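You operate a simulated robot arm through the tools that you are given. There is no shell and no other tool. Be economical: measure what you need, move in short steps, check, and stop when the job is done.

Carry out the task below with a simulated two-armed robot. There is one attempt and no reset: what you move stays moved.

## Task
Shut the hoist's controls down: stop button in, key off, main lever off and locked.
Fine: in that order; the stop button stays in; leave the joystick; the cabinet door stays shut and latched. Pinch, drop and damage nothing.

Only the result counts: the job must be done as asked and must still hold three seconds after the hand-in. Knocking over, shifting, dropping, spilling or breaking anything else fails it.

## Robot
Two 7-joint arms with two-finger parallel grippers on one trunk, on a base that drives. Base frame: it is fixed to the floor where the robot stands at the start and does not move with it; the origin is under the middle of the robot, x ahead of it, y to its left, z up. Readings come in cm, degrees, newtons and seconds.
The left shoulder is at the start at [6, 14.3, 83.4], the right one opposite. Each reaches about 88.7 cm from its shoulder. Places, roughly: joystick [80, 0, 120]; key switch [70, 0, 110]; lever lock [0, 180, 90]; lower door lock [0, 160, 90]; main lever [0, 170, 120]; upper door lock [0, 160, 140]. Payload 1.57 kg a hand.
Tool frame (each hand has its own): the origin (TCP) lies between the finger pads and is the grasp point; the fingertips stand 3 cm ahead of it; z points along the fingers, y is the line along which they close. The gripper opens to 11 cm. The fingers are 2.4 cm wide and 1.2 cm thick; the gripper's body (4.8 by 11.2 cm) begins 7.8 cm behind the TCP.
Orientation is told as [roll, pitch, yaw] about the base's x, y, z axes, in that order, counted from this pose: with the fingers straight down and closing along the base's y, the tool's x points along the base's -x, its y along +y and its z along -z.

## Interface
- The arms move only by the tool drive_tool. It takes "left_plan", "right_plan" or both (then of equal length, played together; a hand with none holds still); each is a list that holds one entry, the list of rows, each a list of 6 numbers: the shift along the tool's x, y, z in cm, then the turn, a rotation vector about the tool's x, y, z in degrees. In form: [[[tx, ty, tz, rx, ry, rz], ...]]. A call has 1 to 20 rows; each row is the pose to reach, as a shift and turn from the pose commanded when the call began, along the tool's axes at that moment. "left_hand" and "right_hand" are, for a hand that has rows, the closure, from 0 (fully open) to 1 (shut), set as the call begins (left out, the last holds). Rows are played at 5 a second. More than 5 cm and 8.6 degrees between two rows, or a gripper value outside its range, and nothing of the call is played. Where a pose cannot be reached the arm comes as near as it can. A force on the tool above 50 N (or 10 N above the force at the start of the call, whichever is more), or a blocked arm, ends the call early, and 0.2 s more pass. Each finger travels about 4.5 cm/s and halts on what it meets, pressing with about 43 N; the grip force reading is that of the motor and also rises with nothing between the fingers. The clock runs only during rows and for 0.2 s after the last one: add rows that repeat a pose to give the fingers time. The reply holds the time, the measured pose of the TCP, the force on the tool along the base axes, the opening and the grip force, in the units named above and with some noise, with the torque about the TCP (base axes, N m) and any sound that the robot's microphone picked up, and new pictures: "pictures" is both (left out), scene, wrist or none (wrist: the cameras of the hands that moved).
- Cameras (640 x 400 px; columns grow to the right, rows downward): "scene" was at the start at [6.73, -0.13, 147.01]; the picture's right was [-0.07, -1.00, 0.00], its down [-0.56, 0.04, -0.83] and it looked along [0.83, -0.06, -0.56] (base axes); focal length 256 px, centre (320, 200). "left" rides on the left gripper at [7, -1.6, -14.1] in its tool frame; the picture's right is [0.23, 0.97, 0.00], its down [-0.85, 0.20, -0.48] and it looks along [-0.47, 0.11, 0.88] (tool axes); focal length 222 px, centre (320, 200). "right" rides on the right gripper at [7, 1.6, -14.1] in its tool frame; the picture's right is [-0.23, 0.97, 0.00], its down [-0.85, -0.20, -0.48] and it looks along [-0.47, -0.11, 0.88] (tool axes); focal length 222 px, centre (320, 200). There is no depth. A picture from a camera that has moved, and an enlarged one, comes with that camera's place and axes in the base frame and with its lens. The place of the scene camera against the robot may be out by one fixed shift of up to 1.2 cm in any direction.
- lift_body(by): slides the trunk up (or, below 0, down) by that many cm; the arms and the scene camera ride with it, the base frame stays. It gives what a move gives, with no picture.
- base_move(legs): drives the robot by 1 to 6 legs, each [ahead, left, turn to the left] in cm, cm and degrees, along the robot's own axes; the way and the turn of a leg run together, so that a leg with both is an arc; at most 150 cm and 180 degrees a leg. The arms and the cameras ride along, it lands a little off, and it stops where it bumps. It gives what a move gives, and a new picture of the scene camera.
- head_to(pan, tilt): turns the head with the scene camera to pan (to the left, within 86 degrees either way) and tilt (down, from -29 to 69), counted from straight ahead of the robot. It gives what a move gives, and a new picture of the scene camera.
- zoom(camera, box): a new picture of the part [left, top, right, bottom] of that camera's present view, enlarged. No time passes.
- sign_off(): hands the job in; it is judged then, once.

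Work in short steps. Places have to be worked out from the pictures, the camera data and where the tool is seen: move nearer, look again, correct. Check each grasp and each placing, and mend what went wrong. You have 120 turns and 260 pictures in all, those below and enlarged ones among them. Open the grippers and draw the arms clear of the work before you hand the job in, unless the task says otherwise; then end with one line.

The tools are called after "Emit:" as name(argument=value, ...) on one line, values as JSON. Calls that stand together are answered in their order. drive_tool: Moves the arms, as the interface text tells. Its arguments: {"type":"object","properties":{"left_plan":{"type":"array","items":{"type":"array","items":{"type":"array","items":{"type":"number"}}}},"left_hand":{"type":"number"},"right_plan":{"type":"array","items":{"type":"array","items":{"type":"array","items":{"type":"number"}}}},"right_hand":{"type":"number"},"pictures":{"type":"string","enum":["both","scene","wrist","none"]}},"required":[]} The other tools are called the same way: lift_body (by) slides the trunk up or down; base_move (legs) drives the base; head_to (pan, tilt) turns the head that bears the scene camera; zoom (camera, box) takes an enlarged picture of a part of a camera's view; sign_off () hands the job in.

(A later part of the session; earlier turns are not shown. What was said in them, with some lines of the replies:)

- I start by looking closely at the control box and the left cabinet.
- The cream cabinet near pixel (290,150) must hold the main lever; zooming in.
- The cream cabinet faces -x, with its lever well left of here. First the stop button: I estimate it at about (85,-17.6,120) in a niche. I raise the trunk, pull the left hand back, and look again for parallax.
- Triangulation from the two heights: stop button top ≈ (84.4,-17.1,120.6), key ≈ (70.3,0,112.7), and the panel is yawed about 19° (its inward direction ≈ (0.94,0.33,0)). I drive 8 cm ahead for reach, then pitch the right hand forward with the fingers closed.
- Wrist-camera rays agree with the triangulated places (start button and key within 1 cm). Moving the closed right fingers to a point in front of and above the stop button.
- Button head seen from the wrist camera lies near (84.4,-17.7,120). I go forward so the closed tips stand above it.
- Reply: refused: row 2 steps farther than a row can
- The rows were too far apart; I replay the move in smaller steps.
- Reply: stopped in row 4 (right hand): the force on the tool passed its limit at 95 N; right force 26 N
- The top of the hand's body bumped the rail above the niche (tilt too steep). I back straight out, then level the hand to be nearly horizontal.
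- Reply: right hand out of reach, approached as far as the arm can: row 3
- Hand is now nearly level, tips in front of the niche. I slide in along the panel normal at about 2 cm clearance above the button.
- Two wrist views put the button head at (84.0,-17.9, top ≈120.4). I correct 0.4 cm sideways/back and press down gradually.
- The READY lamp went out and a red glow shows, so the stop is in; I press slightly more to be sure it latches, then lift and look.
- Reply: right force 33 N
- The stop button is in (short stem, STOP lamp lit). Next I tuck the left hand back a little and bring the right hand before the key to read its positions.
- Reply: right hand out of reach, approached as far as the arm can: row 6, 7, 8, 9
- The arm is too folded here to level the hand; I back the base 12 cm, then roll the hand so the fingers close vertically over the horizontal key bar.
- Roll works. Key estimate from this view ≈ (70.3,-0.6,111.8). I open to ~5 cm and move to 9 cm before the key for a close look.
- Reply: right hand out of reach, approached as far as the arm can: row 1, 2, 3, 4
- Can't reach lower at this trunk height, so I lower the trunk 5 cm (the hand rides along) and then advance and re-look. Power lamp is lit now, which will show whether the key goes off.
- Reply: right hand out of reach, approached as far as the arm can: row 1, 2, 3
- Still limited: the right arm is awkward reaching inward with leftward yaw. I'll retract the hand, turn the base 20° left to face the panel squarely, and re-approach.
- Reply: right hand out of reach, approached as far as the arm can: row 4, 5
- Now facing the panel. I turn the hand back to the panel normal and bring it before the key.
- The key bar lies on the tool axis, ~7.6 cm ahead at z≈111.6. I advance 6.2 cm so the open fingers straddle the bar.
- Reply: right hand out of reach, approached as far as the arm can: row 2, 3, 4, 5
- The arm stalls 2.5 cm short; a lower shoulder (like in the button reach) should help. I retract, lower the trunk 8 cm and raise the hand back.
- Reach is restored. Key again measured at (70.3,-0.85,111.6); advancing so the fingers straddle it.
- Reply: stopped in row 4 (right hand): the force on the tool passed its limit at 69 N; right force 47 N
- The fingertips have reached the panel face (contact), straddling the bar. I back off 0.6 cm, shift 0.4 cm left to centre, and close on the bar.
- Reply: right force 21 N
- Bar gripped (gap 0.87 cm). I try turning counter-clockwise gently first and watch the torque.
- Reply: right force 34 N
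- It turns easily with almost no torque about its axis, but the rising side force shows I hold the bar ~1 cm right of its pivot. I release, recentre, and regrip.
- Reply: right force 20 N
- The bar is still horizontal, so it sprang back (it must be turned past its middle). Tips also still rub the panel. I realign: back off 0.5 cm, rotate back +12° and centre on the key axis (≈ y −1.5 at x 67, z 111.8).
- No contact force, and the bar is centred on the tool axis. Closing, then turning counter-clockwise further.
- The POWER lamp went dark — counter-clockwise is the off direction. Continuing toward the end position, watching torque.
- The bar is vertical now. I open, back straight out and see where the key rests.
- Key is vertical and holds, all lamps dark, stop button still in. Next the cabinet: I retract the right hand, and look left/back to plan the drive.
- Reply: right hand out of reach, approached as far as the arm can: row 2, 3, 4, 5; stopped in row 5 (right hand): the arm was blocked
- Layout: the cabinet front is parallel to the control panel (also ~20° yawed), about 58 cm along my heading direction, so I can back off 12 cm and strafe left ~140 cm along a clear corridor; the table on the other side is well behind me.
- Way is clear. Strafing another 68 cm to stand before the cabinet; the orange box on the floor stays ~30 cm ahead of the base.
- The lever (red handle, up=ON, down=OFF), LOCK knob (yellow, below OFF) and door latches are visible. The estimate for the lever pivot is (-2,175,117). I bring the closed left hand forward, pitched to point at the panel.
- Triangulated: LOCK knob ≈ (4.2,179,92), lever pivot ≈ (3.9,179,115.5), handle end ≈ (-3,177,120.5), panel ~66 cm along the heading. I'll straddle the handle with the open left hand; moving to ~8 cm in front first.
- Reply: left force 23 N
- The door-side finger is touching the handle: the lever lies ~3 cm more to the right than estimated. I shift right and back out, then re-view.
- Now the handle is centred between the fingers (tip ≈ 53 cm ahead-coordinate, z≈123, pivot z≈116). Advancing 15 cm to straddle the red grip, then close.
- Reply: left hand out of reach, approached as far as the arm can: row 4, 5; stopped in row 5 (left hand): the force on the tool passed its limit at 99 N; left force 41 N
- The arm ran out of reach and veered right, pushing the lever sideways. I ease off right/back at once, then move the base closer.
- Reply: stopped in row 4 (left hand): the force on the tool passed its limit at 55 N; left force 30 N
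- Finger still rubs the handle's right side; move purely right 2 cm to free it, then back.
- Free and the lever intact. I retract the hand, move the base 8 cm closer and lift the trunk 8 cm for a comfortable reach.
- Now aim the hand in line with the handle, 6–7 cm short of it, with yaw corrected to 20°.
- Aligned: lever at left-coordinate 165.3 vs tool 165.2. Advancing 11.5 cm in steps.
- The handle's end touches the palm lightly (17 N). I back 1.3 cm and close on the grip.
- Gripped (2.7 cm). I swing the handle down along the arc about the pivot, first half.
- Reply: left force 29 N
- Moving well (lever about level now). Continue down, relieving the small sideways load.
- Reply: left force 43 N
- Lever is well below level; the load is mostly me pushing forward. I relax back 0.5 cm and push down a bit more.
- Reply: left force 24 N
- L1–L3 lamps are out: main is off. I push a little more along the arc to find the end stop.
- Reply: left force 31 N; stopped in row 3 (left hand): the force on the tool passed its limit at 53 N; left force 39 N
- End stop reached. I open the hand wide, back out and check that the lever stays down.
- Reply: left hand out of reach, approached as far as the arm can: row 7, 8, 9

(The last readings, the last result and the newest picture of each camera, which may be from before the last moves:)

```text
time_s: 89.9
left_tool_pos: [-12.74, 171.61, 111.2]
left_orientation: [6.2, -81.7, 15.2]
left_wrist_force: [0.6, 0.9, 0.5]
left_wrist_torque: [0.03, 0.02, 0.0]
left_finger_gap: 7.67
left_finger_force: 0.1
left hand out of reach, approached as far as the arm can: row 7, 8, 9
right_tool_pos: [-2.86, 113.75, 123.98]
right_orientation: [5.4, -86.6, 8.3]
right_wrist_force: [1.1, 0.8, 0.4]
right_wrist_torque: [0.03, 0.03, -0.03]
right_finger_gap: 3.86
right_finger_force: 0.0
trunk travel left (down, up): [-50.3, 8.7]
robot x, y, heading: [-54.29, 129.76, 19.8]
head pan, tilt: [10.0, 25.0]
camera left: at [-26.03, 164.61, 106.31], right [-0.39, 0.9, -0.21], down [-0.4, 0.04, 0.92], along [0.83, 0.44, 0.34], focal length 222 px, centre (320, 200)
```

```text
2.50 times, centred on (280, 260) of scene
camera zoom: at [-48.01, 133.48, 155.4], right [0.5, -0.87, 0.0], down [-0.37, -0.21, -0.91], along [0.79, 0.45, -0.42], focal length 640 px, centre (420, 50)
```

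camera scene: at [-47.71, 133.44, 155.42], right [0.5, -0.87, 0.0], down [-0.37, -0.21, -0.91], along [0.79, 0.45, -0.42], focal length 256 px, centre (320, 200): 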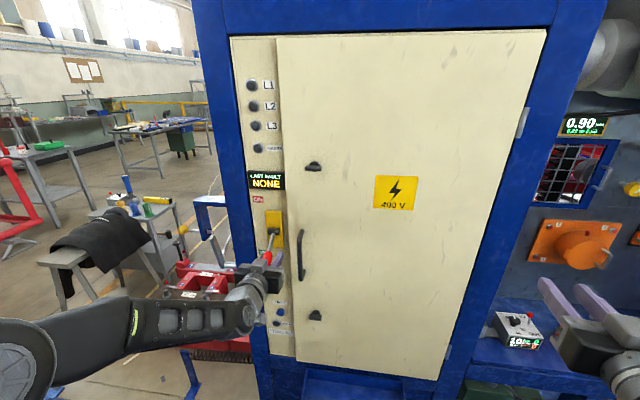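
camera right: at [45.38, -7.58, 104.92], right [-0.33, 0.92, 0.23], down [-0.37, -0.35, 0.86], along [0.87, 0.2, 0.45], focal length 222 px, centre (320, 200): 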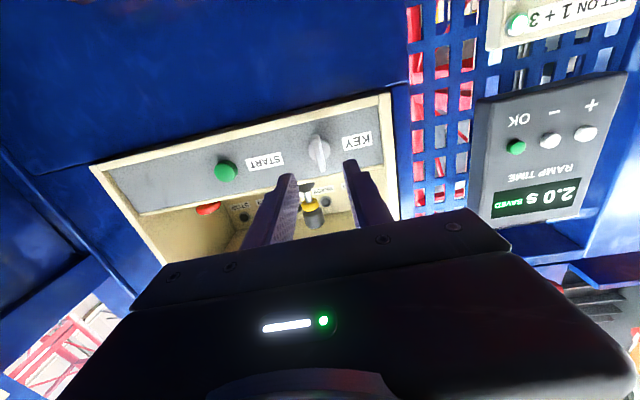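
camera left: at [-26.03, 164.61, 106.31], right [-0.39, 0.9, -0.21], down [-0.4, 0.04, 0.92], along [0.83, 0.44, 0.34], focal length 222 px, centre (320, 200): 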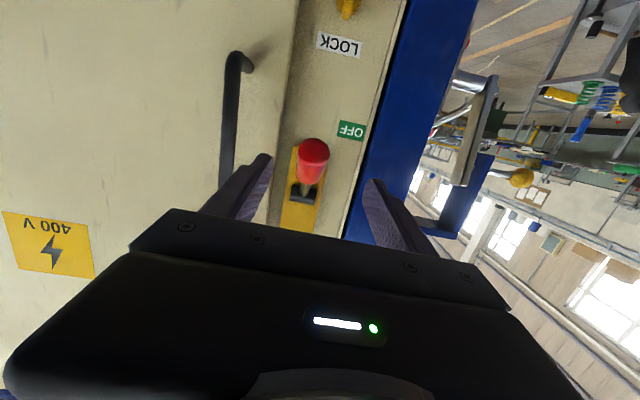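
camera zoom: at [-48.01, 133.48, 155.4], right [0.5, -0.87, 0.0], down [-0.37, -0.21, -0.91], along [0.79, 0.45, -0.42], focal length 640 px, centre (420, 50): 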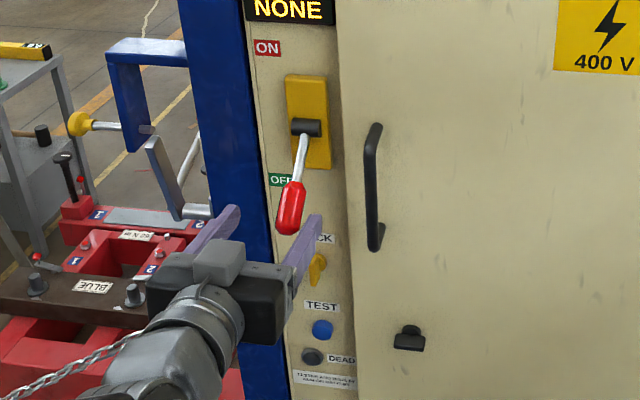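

Lever stays OFF. Now the LOCK knob (z≈92): I lower the trunk 24 cm so the level hand can reach it, then look.

Emit:
lift_body(by=-22)

Emit:
head_to(pan=10, tilt=25)

Emit:
zoom(camera="left", box=[240, 0, 440, 220])

Emit:
zoom(camera="scene", box=[210, 140, 330, 260])

```text
time_s: 92.2
left_tool_pos: [-12.62, 171.54, 89.24]
left_orientation: [6.3, -81.7, 15.1]
left_wrist_force: [0.8, -0.8, -0.4]
left_wrist_torque: [0.03, 0.04, -0.01]
left_finger_gap: 7.72
left_finger_force: 0.0
right_tool_pos: [-2.93, 113.81, 102.1]
right_orientation: [5.2, -86.4, 8.5]
right_wrist_force: [0.8, -0.3, 0.3]
right_wrist_torque: [0.02, -0.01, 0.0]
right_finger_gap: 3.89
right_finger_force: 0.1
trunk travel left (down, up): [-28.3, 30.7]
robot x, y, heading: [-54.21, 129.07, 19.8]
head pan, tilt: [10.0, 25.0]
```

```text
time_s: 92.8
left_tool_pos: [-12.57, 171.71, 89.28]
left_orientation: [6.3, -81.7, 15.2]
left_wrist_force: [-1.2, 0.4, 0.7]
left_wrist_torque: [0.01, 0.01, 0.02]
left_finger_gap: 7.71
left_finger_force: 0.0
right_tool_pos: [-2.94, 113.79, 101.96]
right_orientation: [5.3, -86.4, 8.3]
right_wrist_force: [0.3, -0.8, -0.2]
right_wrist_torque: [-0.01, -0.03, -0.02]
right_finger_gap: 3.85
right_finger_force: 0.1
trunk travel left (down, up): [-28.3, 30.7]
robot x, y, heading: [-53.8, 129.36, 19.8]
head pan, tilt: [10.0, 25.0]
camera scene: at [-47.99, 133.49, 133.41], right [0.5, -0.87, 0.0], down [-0.37, -0.21, -0.91], along [0.79, 0.45, -0.42], focal length 256 px, centre (320, 200)
```

scene: 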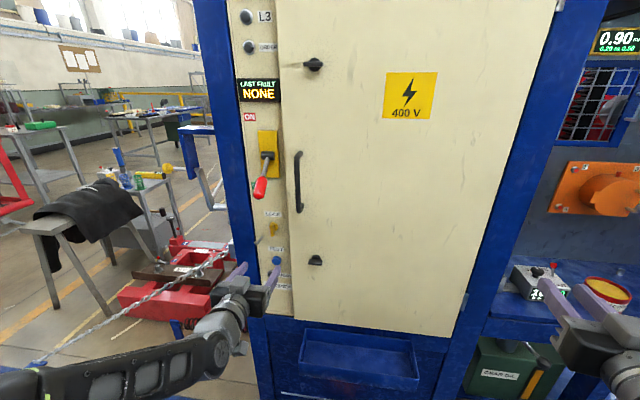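

```text
1.82 times, centred on (340, 110) of left
camera zoom: at [-26.0, 164.63, 84.29], right [-0.39, 0.9, -0.21], down [-0.4, 0.04, 0.92], along [0.83, 0.44, 0.34], focal length 404 px, centre (284, 364)
```

zoom: 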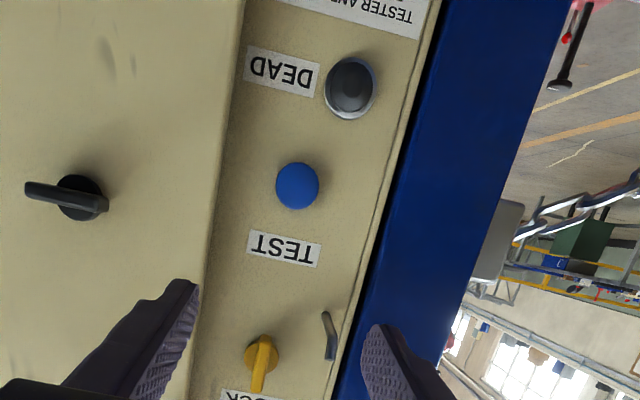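

```text
3.33 times, centred on (270, 200) of scene
camera zoom: at [-47.99, 133.49, 133.41], right [0.5, -0.87, 0.0], down [-0.37, -0.21, -0.91], along [0.79, 0.45, -0.42], focal length 854 px, centre (487, 200)
```

zoom: 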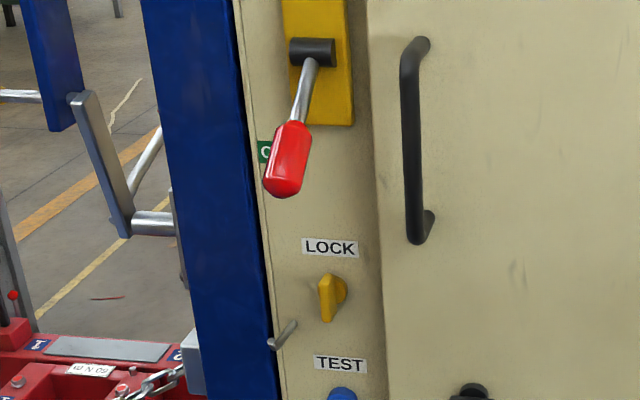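

The lock knob is a vertical yellow bar ≈ (left 166, z≈94–95). I level the hand, move in front of it and re-measure.

Emit:
drive_tool(left_plan=[[[-1.6, 0, 1.6, 0.4, -2, 0], [-3.1, 0.1, 3.1, 0.8, -4, 0], [-4.6, 0.2, 4.6, 1.2, -6, 0], [-6.15, 0.25, 6.2, 1.4, -8, 0], [-6.15, 0.25, 6.2, 1.4, -8, 0]]], left_hand=0.6, pictures="wrist")

Emit:
zoom(camera="left", box=[240, 60, 440, 220])

Emit:
zoom(camera="scene", box=[210, 160, 330, 260])

```text
time_s: 94.0
left_tool_pos: [-6.01, 174.25, 94.51]
left_orientation: [76.1, -89.1, -56.1]
left_wrist_force: [0.6, 0.0, 0.2]
left_wrist_torque: [-0.02, -0.02, 0.01]
left_finger_gap: 4.4
left_finger_force: 0.1
right_tool_pos: [-2.97, 113.79, 101.87]
right_orientation: [5.4, -86.5, 8.4]
right_wrist_force: [0.4, -0.9, -0.6]
right_wrist_torque: [-0.02, 0.02, -0.01]
right_finger_gap: 3.84
right_finger_force: 0.0
trunk travel left (down, up): [-28.3, 30.7]
robot x, y, heading: [-54.14, 129.36, 19.9]
head pan, tilt: [10.0, 25.0]
camera left: at [-18.86, 168.02, 87.45], right [-0.34, 0.92, -0.21], down [-0.51, 0.01, 0.86], along [0.79, 0.4, 0.46], focal length 222 px, centre (320, 200)
```

left: 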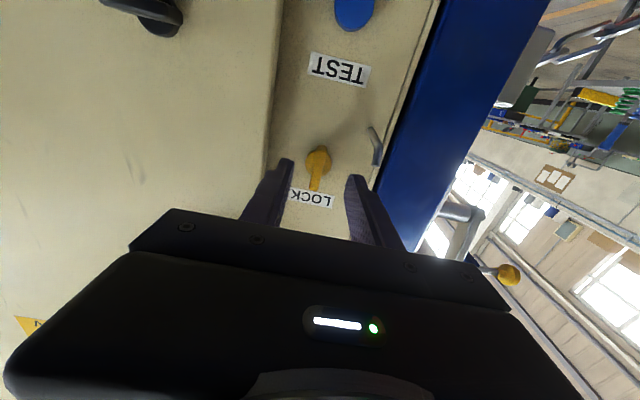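

```text
2.50 times, centred on (340, 140) of left
camera zoom: at [-18.86, 168.02, 87.45], right [-0.34, 0.92, -0.21], down [-0.51, 0.01, 0.86], along [0.79, 0.4, 0.46], focal length 555 px, centre (270, 350)
```

zoom: 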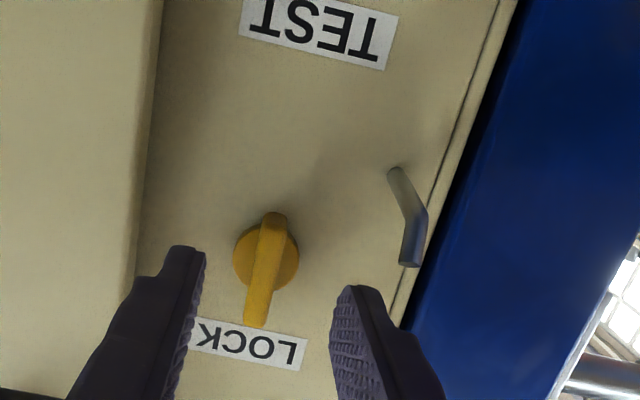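

```text
4.00 times, centred on (270, 210) of scene
camera zoom: at [-47.98, 133.5, 133.4], right [0.5, -0.87, 0.0], down [-0.37, -0.21, -0.91], along [0.79, 0.45, -0.42], focal length 1025 px, centre (520, 160)
```

zoom: 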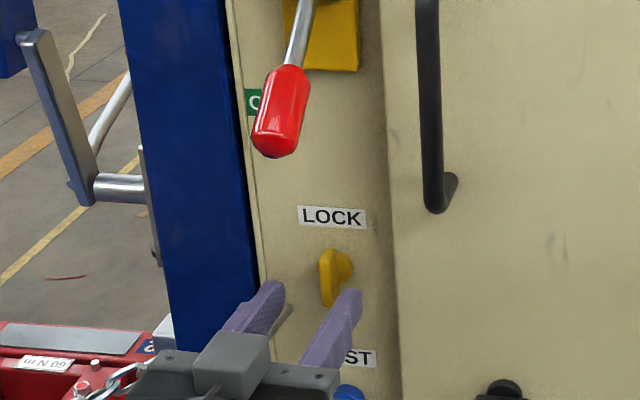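

Bar measured at left≈166.0, z≈95, front ≈62 cm; the tool is at 165.85/94.5. I advance 6 cm with a small upward correction (the hook lies outside the left finger).

Emit:
drive_tool(left_plan=[[[-0.2, 0.05, 2, 0, 0, 0], [-0.4, 0.1, 4, 0, 0, 0], [-0.4, 0.1, 6, 0, 0, 0], [-0.4, 0.1, 6, 0, 0, 0]]], pictures="none")

Emit:
zoom(camera="left", box=[240, 60, 440, 220])

Emit:
zoom(camera="scene", box=[210, 160, 330, 260])

```text
time_s: 94.7
left_tool_pos: [-2.75, 175.89, 94.84]
left_orientation: [80.7, -89.3, -60.6]
left_wrist_force: [-9.6, -3.9, 1.9]
left_wrist_torque: [0.08, -0.07, 0.3]
left_finger_gap: 4.37
left_finger_force: 0.1
right_tool_pos: [-3.02, 113.68, 102.04]
right_orientation: [5.1, -86.6, 8.5]
right_wrist_force: [-0.8, 0.0, 0.1]
right_wrist_torque: [0.01, -0.01, -0.03]
right_finger_gap: 3.88
right_finger_force: 0.0
trunk travel left (down, up): [-28.3, 30.7]
robot x, y, heading: [-54.28, 128.97, 20.1]
head pan, tilt: [10.0, 25.0]
stopped in row 3 (left hand): the force on the tool passed its limit at 129 N (the readings are from after the stop); the commanded pose is now the measured one
```

```text
2.50 times, centred on (340, 140) of left
camera zoom: at [-15.38, 169.41, 87.88], right [-0.34, 0.92, -0.21], down [-0.51, 0.01, 0.86], along [0.79, 0.4, 0.47], focal length 555 px, centre (270, 350)
```

zoom: 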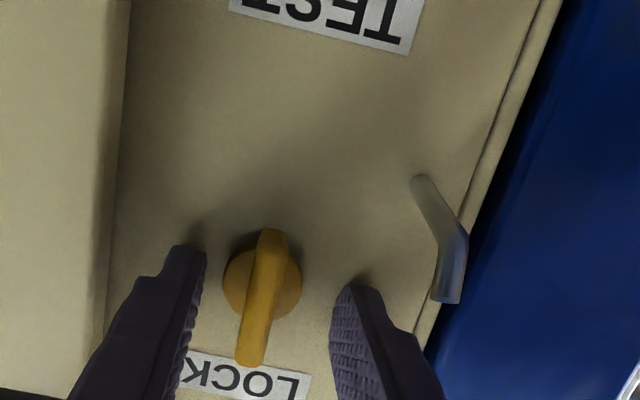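

```text
4.00 times, centred on (270, 210) of scene
camera zoom: at [-48.16, 133.42, 133.42], right [0.5, -0.87, 0.0], down [-0.37, -0.21, -0.91], along [0.79, 0.45, -0.42], focal length 1025 px, centre (520, 160)
```

zoom: 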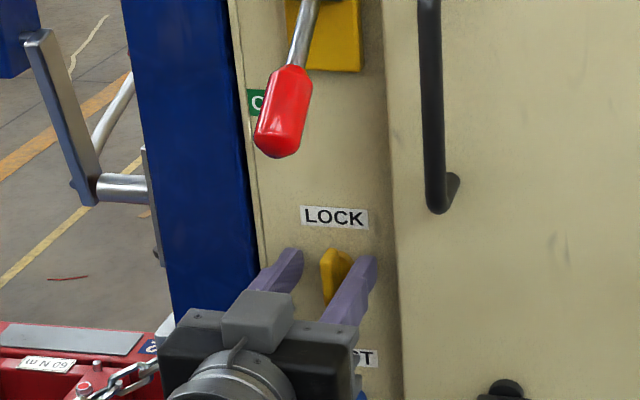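

Tips touched the panel (face at ≈60.6). The bar sits centred between the fingers; I back off 0.7 cm, trim 0.3 cm right, and close.

Emit:
drive_tool(left_plan=[[[0.1, -0.15, -0.7, 0, 0, 0], [0.1, -0.3, -0.7, 0, 0, 0], [0.1, -0.3, -0.7, 0, 0, 0]]], pictures="none")

Emit:
drive_tool(left_plan=[[[0, 0, 0, 0, 0, 0], [0, 0, 0, 0, 0, 0], [0, 0, 0, 0, 0, 0], [0, 0, 0, 0, 0, 0]]], left_hand=1, pictures="none")

Emit:
zoom(camera="left", box=[240, 60, 440, 220])

```text
time_s: 95.5
left_tool_pos: [-2.96, 175.34, 94.72]
left_orientation: [67.6, -89.3, -47.2]
left_wrist_force: [-0.2, -0.5, 0.2]
left_wrist_torque: [0.02, -0.01, 0.01]
left_finger_gap: 4.43
left_finger_force: 0.0
right_tool_pos: [-2.88, 113.73, 101.97]
right_orientation: [5.1, -86.4, 8.6]
right_wrist_force: [-0.2, 0.3, -0.1]
right_wrist_torque: [-0.02, -0.03, 0.01]
right_finger_gap: 3.84
right_finger_force: 0.1
trunk travel left (down, up): [-28.3, 30.7]
robot x, y, heading: [-54.06, 129.43, 19.8]
head pan, tilt: [10.0, 25.0]
```

```text
time_s: 96.5
left_tool_pos: [-2.98, 175.3, 94.58]
left_orientation: [68.0, -89.2, -47.9]
left_wrist_force: [1.3, -0.3, -0.8]
left_wrist_torque: [0.0, -0.01, -0.06]
left_finger_gap: 2.47
left_finger_force: 36.6
right_tool_pos: [-2.91, 113.74, 101.92]
right_orientation: [5.1, -86.5, 8.7]
right_wrist_force: [-0.3, -0.2, 0.4]
right_wrist_torque: [-0.01, 0.0, 0.02]
right_finger_gap: 3.87
right_finger_force: 0.1
trunk travel left (down, up): [-28.3, 30.7]
robot x, y, heading: [-53.94, 129.78, 19.8]
head pan, tilt: [10.0, 25.0]
```

```text
2.50 times, centred on (340, 140) of left
camera zoom: at [-15.78, 168.94, 87.65], right [-0.34, 0.92, -0.21], down [-0.51, 0.01, 0.86], along [0.79, 0.4, 0.46], focal length 555 px, centre (270, 350)
```

zoom: 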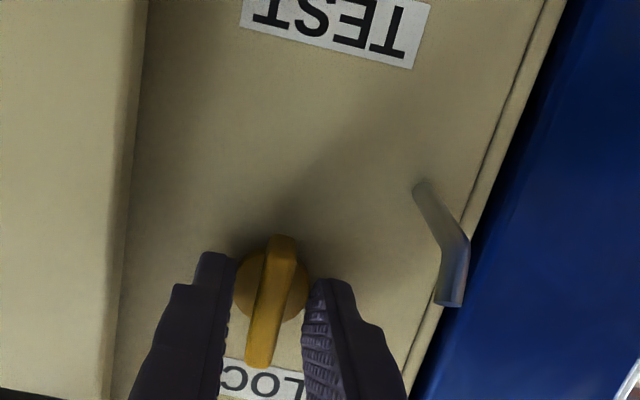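

Gap 2.47 cm means I grip the round base, not the bar. Open, back 1.1 cm, close again on the bar.

Emit:
drive_tool(left_plan=[[[0, 0, 0, 0, 0, 0], [0, 0, 0, 0, 0, 0], [0, 0, -0.5, 0, 0, 0], [0, 0, -1.1, 0, 0, 0], [0, 0, -1.1, 0, 0, 0]]], left_hand=0.65, pictures="none")

Emit:
drive_tool(left_plan=[[[0, 0, 0, 0, 0, 0], [0, 0, 0, 0, 0, 0], [0, 0, 0, 0, 0, 0], [0, 0, 0, 0, 0, 0]]], left_hand=1, pictures="none")

Emit:
zoom(camera="left", box=[240, 60, 440, 220])

```text
time_s: 97.7
left_tool_pos: [-4.17, 174.94, 94.61]
left_orientation: [67.9, -89.1, -47.8]
left_wrist_force: [-0.9, 0.0, 0.5]
left_wrist_torque: [0.03, 0.02, 0.0]
left_finger_gap: 3.84
left_finger_force: 0.1
right_tool_pos: [-2.81, 113.72, 102.07]
right_orientation: [5.0, -86.5, 8.5]
right_wrist_force: [-0.5, -0.4, 0.5]
right_wrist_torque: [-0.01, -0.04, 0.01]
right_finger_gap: 3.85
right_finger_force: 0.1
trunk travel left (down, up): [-28.3, 30.7]
robot x, y, heading: [-54.12, 129.48, 19.7]
head pan, tilt: [10.0, 25.0]
```

```text
time_s: 98.7
left_tool_pos: [-4.07, 174.93, 94.57]
left_orientation: [67.5, -89.2, -47.5]
left_wrist_force: [1.3, -2.5, -1.4]
left_wrist_torque: [0.02, 0.01, 0.16]
left_finger_gap: 0.93
left_finger_force: 27.4
right_tool_pos: [-2.83, 113.72, 101.82]
right_orientation: [5.2, -86.4, 8.3]
right_wrist_force: [0.1, -0.4, 0.2]
right_wrist_torque: [0.01, -0.02, -0.02]
right_finger_gap: 3.84
right_finger_force: 0.0
trunk travel left (down, up): [-28.3, 30.7]
robot x, y, heading: [-54.02, 129.59, 19.9]
head pan, tilt: [10.0, 25.0]
```

```text
2.50 times, centred on (340, 140) of left
camera zoom: at [-16.81, 168.52, 87.65], right [-0.34, 0.92, -0.21], down [-0.51, 0.01, 0.86], along [0.79, 0.4, 0.46], focal length 555 px, centre (270, 350)
```

zoom: 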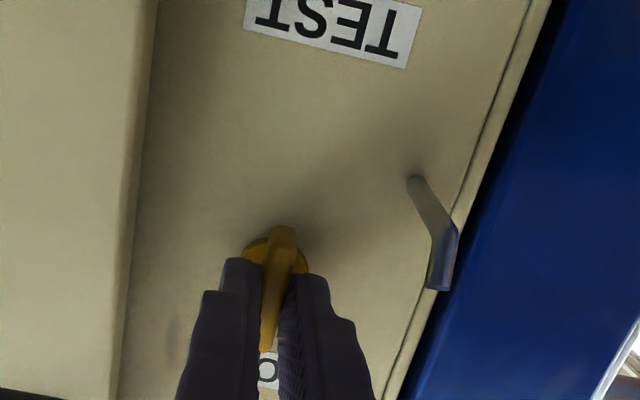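

Bar gripped (0.93 cm). Try clockwise first (lock), gently.

Emit:
drive_tool(left_plan=[[[0, 0, 0, 0, 0, 5], [0, 0, 0, 0, 0, 10], [0, 0, 0, 0, 0, 15], [0, 0, 0, 0, 0, 20]]], pictures="none")

Emit:
zoom(camera="left", box=[240, 60, 440, 220])

```text
time_s: 99.7
left_tool_pos: [-4.1, 174.85, 94.56]
left_orientation: [89.1, -69.0, -69.0]
left_wrist_force: [2.0, -4.1, -1.0]
left_wrist_torque: [-0.21, 0.49, 0.37]
left_finger_gap: 0.9
left_finger_force: 27.8
right_tool_pos: [-2.73, 113.78, 101.84]
right_orientation: [5.4, -86.6, 8.3]
right_wrist_force: [0.3, 0.0, 0.4]
right_wrist_torque: [-0.02, -0.05, 0.01]
right_finger_gap: 3.82
right_finger_force: 0.0
trunk travel left (down, up): [-28.3, 30.7]
robot x, y, heading: [-53.91, 129.38, 19.7]
head pan, tilt: [10.0, 25.0]
```

```text
2.50 times, centred on (340, 140) of left
camera zoom: at [-17.66, 170.83, 87.55], right [-0.34, 0.93, 0.13], down [-0.4, -0.27, 0.87], along [0.85, 0.24, 0.47], focal length 555 px, centre (270, 350)
```

zoom: 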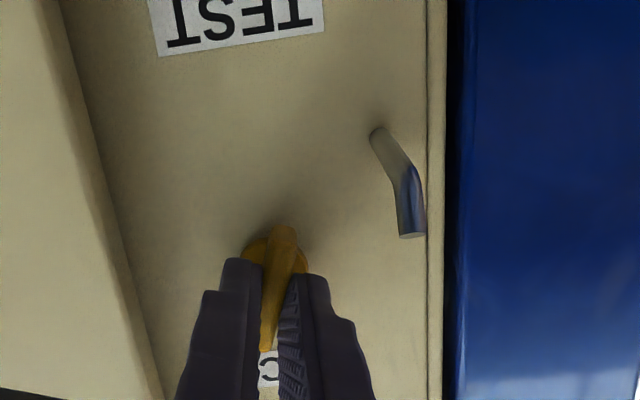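

The bar turns freely clockwise. Continuing to 90° in checks.

Emit:
drive_tool(left_plan=[[[0, 0, 0, 0, 0, 6], [0, 0, 0, 0, 0, 12], [0, 0, 0, 0, 0, 18], [0, 0, 0, 0, 0, 24], [0, 0, 0, 0, 0, 30], [0, 0, 0, 0, 0, 35]]], pictures="none")

Emit:
drive_tool(left_plan=[[[0, 0, 0, 0, 0, 6], [0, 0, 0, 0, 0, 12], [0, 0, 0, 0, 0, 18], [0, 0, 0, 0, 0, 24], [0, 0, 0, 0, 0, 30], [0, 0, 0, 0, 0, 35]]], pictures="none")

Emit:
zoom(camera="left", box=[240, 60, 440, 220])

Emit:
zoom(camera="scene", box=[210, 140, 330, 260])

```text
time_s: 101.1
left_tool_pos: [-4.03, 174.75, 94.61]
left_orientation: [89.5, -34.1, -69.7]
left_wrist_force: [0.2, -9.3, -5.9]
left_wrist_torque: [-0.15, 0.27, 0.47]
left_finger_gap: 0.89
left_finger_force: 27.1
right_tool_pos: [-2.9, 113.52, 101.91]
right_orientation: [5.8, -86.4, 8.0]
right_wrist_force: [-0.8, -0.4, 0.8]
right_wrist_torque: [0.01, -0.01, -0.03]
right_finger_gap: 3.85
right_finger_force: 0.0
trunk travel left (down, up): [-28.3, 30.7]
robot x, y, heading: [-53.98, 129.25, 19.8]
head pan, tilt: [10.0, 25.0]
```

```text
time_s: 102.5
left_tool_pos: [-3.97, 174.91, 94.54]
left_orientation: [89.5, 0.8, -69.9]
left_wrist_force: [-2.2, -13.5, -12.5]
left_wrist_torque: [-0.69, -0.17, -0.1]
left_finger_gap: 0.86
left_finger_force: 27.4
right_tool_pos: [-2.74, 113.69, 101.91]
right_orientation: [5.6, -86.5, 8.0]
right_wrist_force: [0.9, -0.4, 0.7]
right_wrist_torque: [0.0, 0.0, 0.01]
right_finger_gap: 3.85
right_finger_force: 0.1
trunk travel left (down, up): [-28.3, 30.7]
robot x, y, heading: [-54.18, 129.26, 19.9]
head pan, tilt: [10.0, 25.0]
```

```text
2.50 times, centred on (340, 140) of left
camera zoom: at [-19.68, 176.46, 93.05], right [-0.07, 0.2, 0.98], down [-0.15, -0.97, 0.19], along [0.99, -0.14, 0.1], focal length 555 px, centre (270, 350)
```

zoom: 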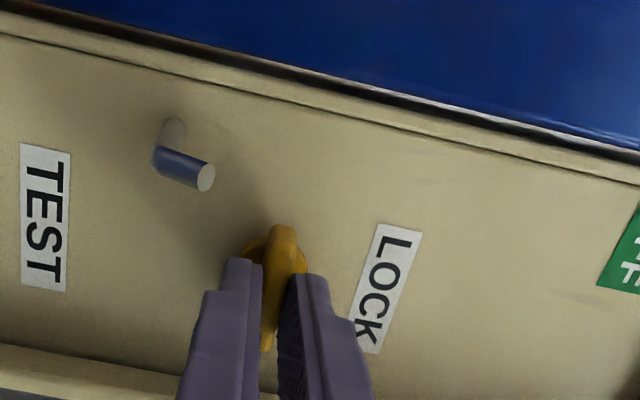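

```text
3.33 times, centred on (270, 200) of scene
camera zoom: at [-47.94, 133.43, 133.4], right [0.5, -0.87, 0.0], down [-0.37, -0.21, -0.91], along [0.79, 0.45, -0.42], focal length 854 px, centre (487, 200)
```

zoom: 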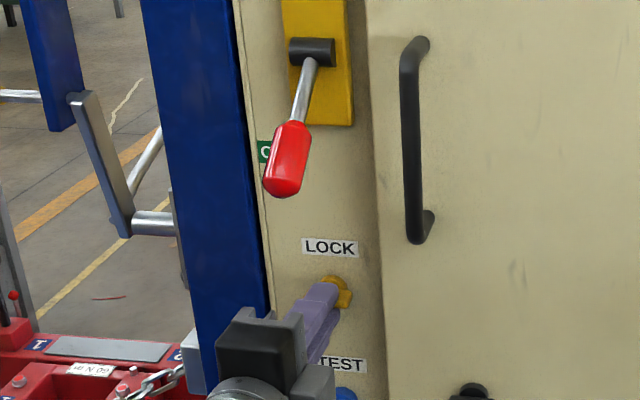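

Resisting torque (~0.7 N·m) appeared at 90°: the end stop. I open and back straight out to check it holds.

Emit:
drive_tool(left_plan=[[[0, 0, 0, 0, 0, 0], [0, 0, 0, 0, 0, 0], [0, 0, 0, 0, 0, 0], [0, 0, -2, 0, 0, 0], [0, 0, -5, 0, 0, 0], [0, 0, -8, 0, 0, 0], [0, 0, -8, 0, 0, 0]]], left_hand=0.65, pictures="wrist")

Emit:
zoom(camera="scene", box=[210, 140, 330, 260])

```text
time_s: 104.1
left_tool_pos: [-11.5, 172.11, 94.64]
left_orientation: [89.7, 0.9, -69.9]
left_wrist_force: [-0.5, -0.3, 0.4]
left_wrist_torque: [0.01, 0.01, 0.05]
left_finger_gap: 3.84
left_finger_force: 0.0
right_tool_pos: [-2.85, 113.81, 101.95]
right_orientation: [5.1, -86.5, 8.6]
right_wrist_force: [0.9, 0.1, 0.6]
right_wrist_torque: [0.01, 0.0, -0.01]
right_finger_gap: 3.84
right_finger_force: 0.1
trunk travel left (down, up): [-28.3, 30.7]
robot x, y, heading: [-54.14, 129.16, 19.7]
head pan, tilt: [10.0, 25.0]
camera left: at [-27.24, 173.7, 93.15], right [-0.07, 0.2, 0.98], down [-0.15, -0.97, 0.19], along [0.99, -0.14, 0.1], focal length 222 px, centre (320, 200)
```

left: 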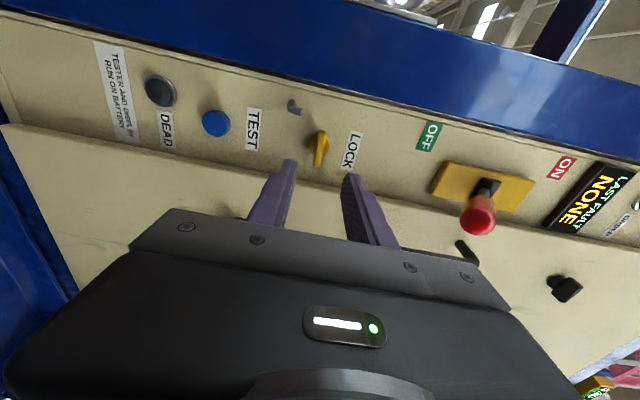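

```text
3.33 times, centred on (270, 200) of scene
camera zoom: at [-48.01, 133.49, 133.4], right [0.5, -0.87, 0.0], down [-0.37, -0.21, -0.91], along [0.79, 0.45, -0.42], focal length 854 px, centre (487, 200)
```

zoom: 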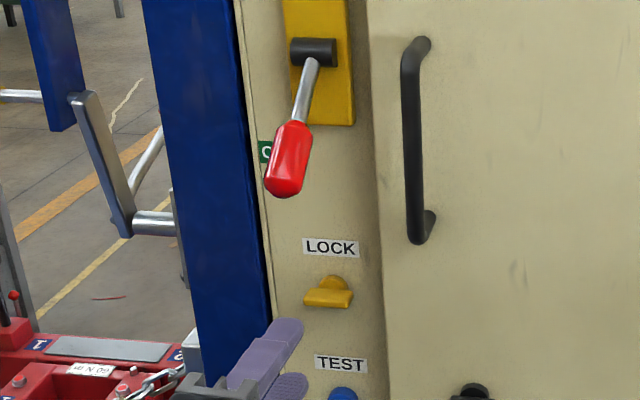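

Lock is across and lever off; door latches untouched. I open both hands, draw back, and back the base away a little, then take a last look.

Emit:
drive_tool(left_plan=[[[0, 0, -1.5, 0, 0, 0], [0, 0, -3, 0, 0, 0], [0, 0, -4, 0, 0, 0], [0, 0, -4, 0, 0, 0]]], right_plan=[[[0, 0, 0, 0, 0, 0], [0, 0, 0, 0, 0, 0], [0, 0, 0, 0, 0, 0], [0, 0, 0, 0, 0, 0]]], left_hand=0, right_hand=0, pictures="none")

Emit:
base_move(legs=[[-12, 0, 0]])

Emit:
head_to(pan=-65, tilt=15)

Emit:
zoom(camera="scene", box=[160, 100, 400, 300])

```text
time_s: 105.1
left_tool_pos: [-14.14, 171.69, 95.45]
left_orientation: [89.7, 0.8, -69.9]
left_wrist_force: [0.0, 0.2, 0.4]
left_wrist_torque: [-0.01, -0.01, 0.01]
left_finger_gap: 11.02
left_finger_force: 0.0
left hand out of reach, approached as far as the arm can: row 2, 3, 4
right_tool_pos: [-2.75, 113.69, 102.03]
right_orientation: [5.0, -86.5, 8.6]
right_wrist_force: [-0.1, 0.6, 0.0]
right_wrist_torque: [0.01, -0.01, -0.01]
right_finger_gap: 10.98
right_finger_force: 0.1
trunk travel left (down, up): [-28.3, 30.7]
robot x, y, heading: [-53.98, 129.27, 19.8]
head pan, tilt: [10.0, 25.0]
```

```text
time_s: 106.3
left_tool_pos: [-25.61, 167.48, 95.4]
left_orientation: [89.7, 0.7, -69.9]
left_wrist_force: [0.8, 0.4, 0.1]
left_wrist_torque: [0.02, -0.01, 0.01]
left_finger_gap: 10.99
left_finger_force: 0.0
right_tool_pos: [-14.35, 109.69, 102.01]
right_orientation: [5.2, -86.5, 8.6]
right_wrist_force: [0.5, 0.1, -0.2]
right_wrist_torque: [0.01, 0.0, 0.03]
right_finger_gap: 11.01
right_finger_force: 0.1
trunk travel left (down, up): [-28.3, 30.7]
robot x, y, heading: [-65.19, 125.19, 20.0]
head pan, tilt: [10.0, 25.0]
camera scene: at [-59.4, 129.38, 133.41], right [0.5, -0.87, 0.0], down [-0.37, -0.21, -0.91], along [0.79, 0.45, -0.42], focal length 256 px, centre (320, 200)
```

scene: 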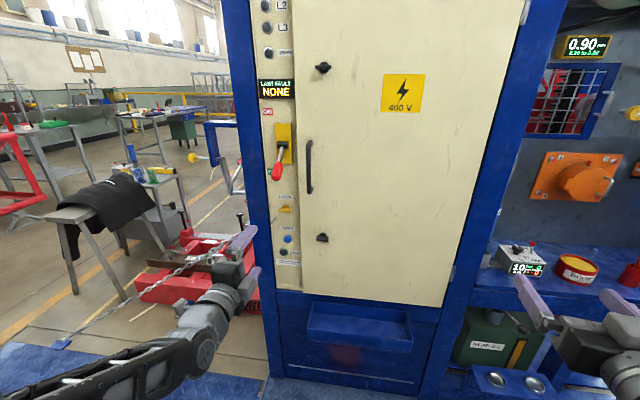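

```text
time_s: 107.8
left_tool_pos: [-25.51, 167.56, 95.48]
left_orientation: [89.7, 0.8, -69.9]
left_wrist_force: [0.4, -0.4, -0.5]
left_wrist_torque: [0.02, -0.02, 0.01]
left_finger_gap: 10.98
left_finger_force: 0.1
right_tool_pos: [-14.22, 109.63, 102.04]
right_orientation: [5.1, -86.5, 8.7]
right_wrist_force: [0.2, 0.5, -0.6]
right_wrist_torque: [0.01, 0.05, 0.02]
right_finger_gap: 11.01
right_finger_force: 0.0
trunk travel left (down, up): [-28.3, 30.7]
robot x, y, heading: [-65.57, 125.03, 19.8]
head pan, tilt: [-65.0, 15.0]
camera scene: at [-60.78, 118.19, 135.03], right [-0.71, -0.71, 0.0], down [-0.18, 0.18, -0.97], along [0.68, -0.68, -0.26], focal length 256 px, centre (320, 200)
```

scene: 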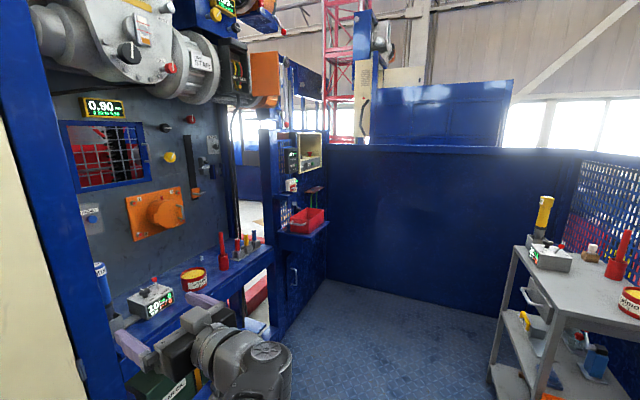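

```text
2.00 times, centred on (280, 200) of scene
camera zoom: at [-60.78, 118.19, 135.03], right [-0.71, -0.71, 0.0], down [-0.18, 0.18, -0.97], along [0.68, -0.68, -0.26], focal length 512 px, centre (400, 200)
```

zoom: 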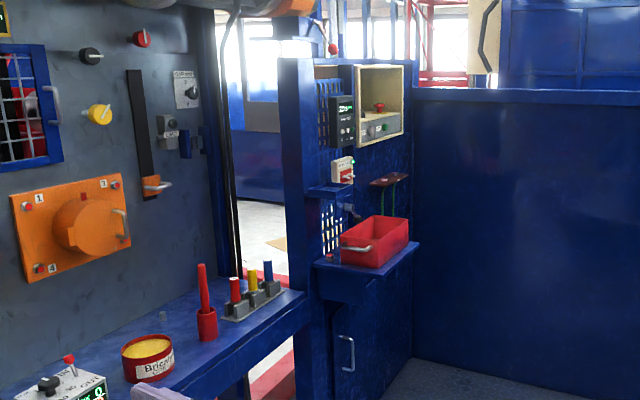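

Everything looks right; a quick check that the orange box on the floor was not disturbed.

Emit:
head_to(pan=0, tilt=60)

```text
time_s: 109.2
left_tool_pos: [-25.46, 167.57, 95.52]
left_orientation: [89.7, 0.7, -69.9]
left_wrist_force: [0.0, 0.1, 0.6]
left_wrist_torque: [0.01, -0.01, -0.01]
left_finger_gap: 11.03
left_finger_force: 0.0
right_tool_pos: [-14.23, 109.58, 101.89]
right_orientation: [5.0, -86.5, 8.5]
right_wrist_force: [0.4, -0.6, 0.2]
right_wrist_torque: [0.0, 0.03, -0.01]
right_finger_gap: 10.99
right_finger_force: 0.0
trunk travel left (down, up): [-28.3, 30.7]
robot x, y, heading: [-65.36, 125.39, 19.6]
head pan, tilt: [0.0, 60.0]
camera scene: at [-61.09, 127.07, 128.4], right [0.34, -0.94, 0.0], down [-0.81, -0.29, -0.5], along [0.47, 0.17, -0.87], focal length 256 px, centre (320, 200)
```

scene: 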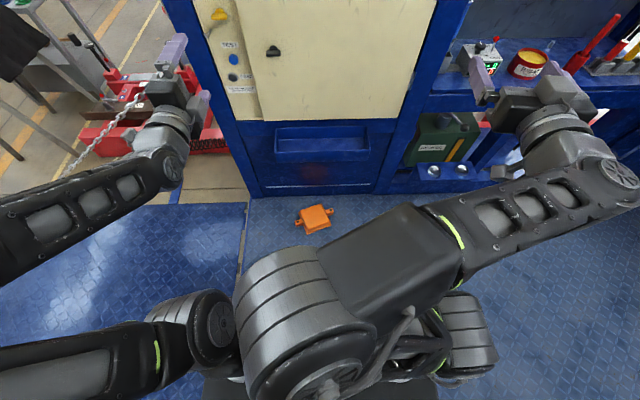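

The orange box is where it was, and both hands are open and clear. Handing in.

Emit:
sign_off()

```text
The job is handed in.
```

The hoist's controls are shut down in the order you asked: stop button pressed and staying in, key off, main lever off, and its lock turned to the end stop; I left the joystick and door latches alone. The hands bumped hard a few times on the way (up to 129 N at the lock panel, and once sideways on the main lever), with no damage visible afterwards.
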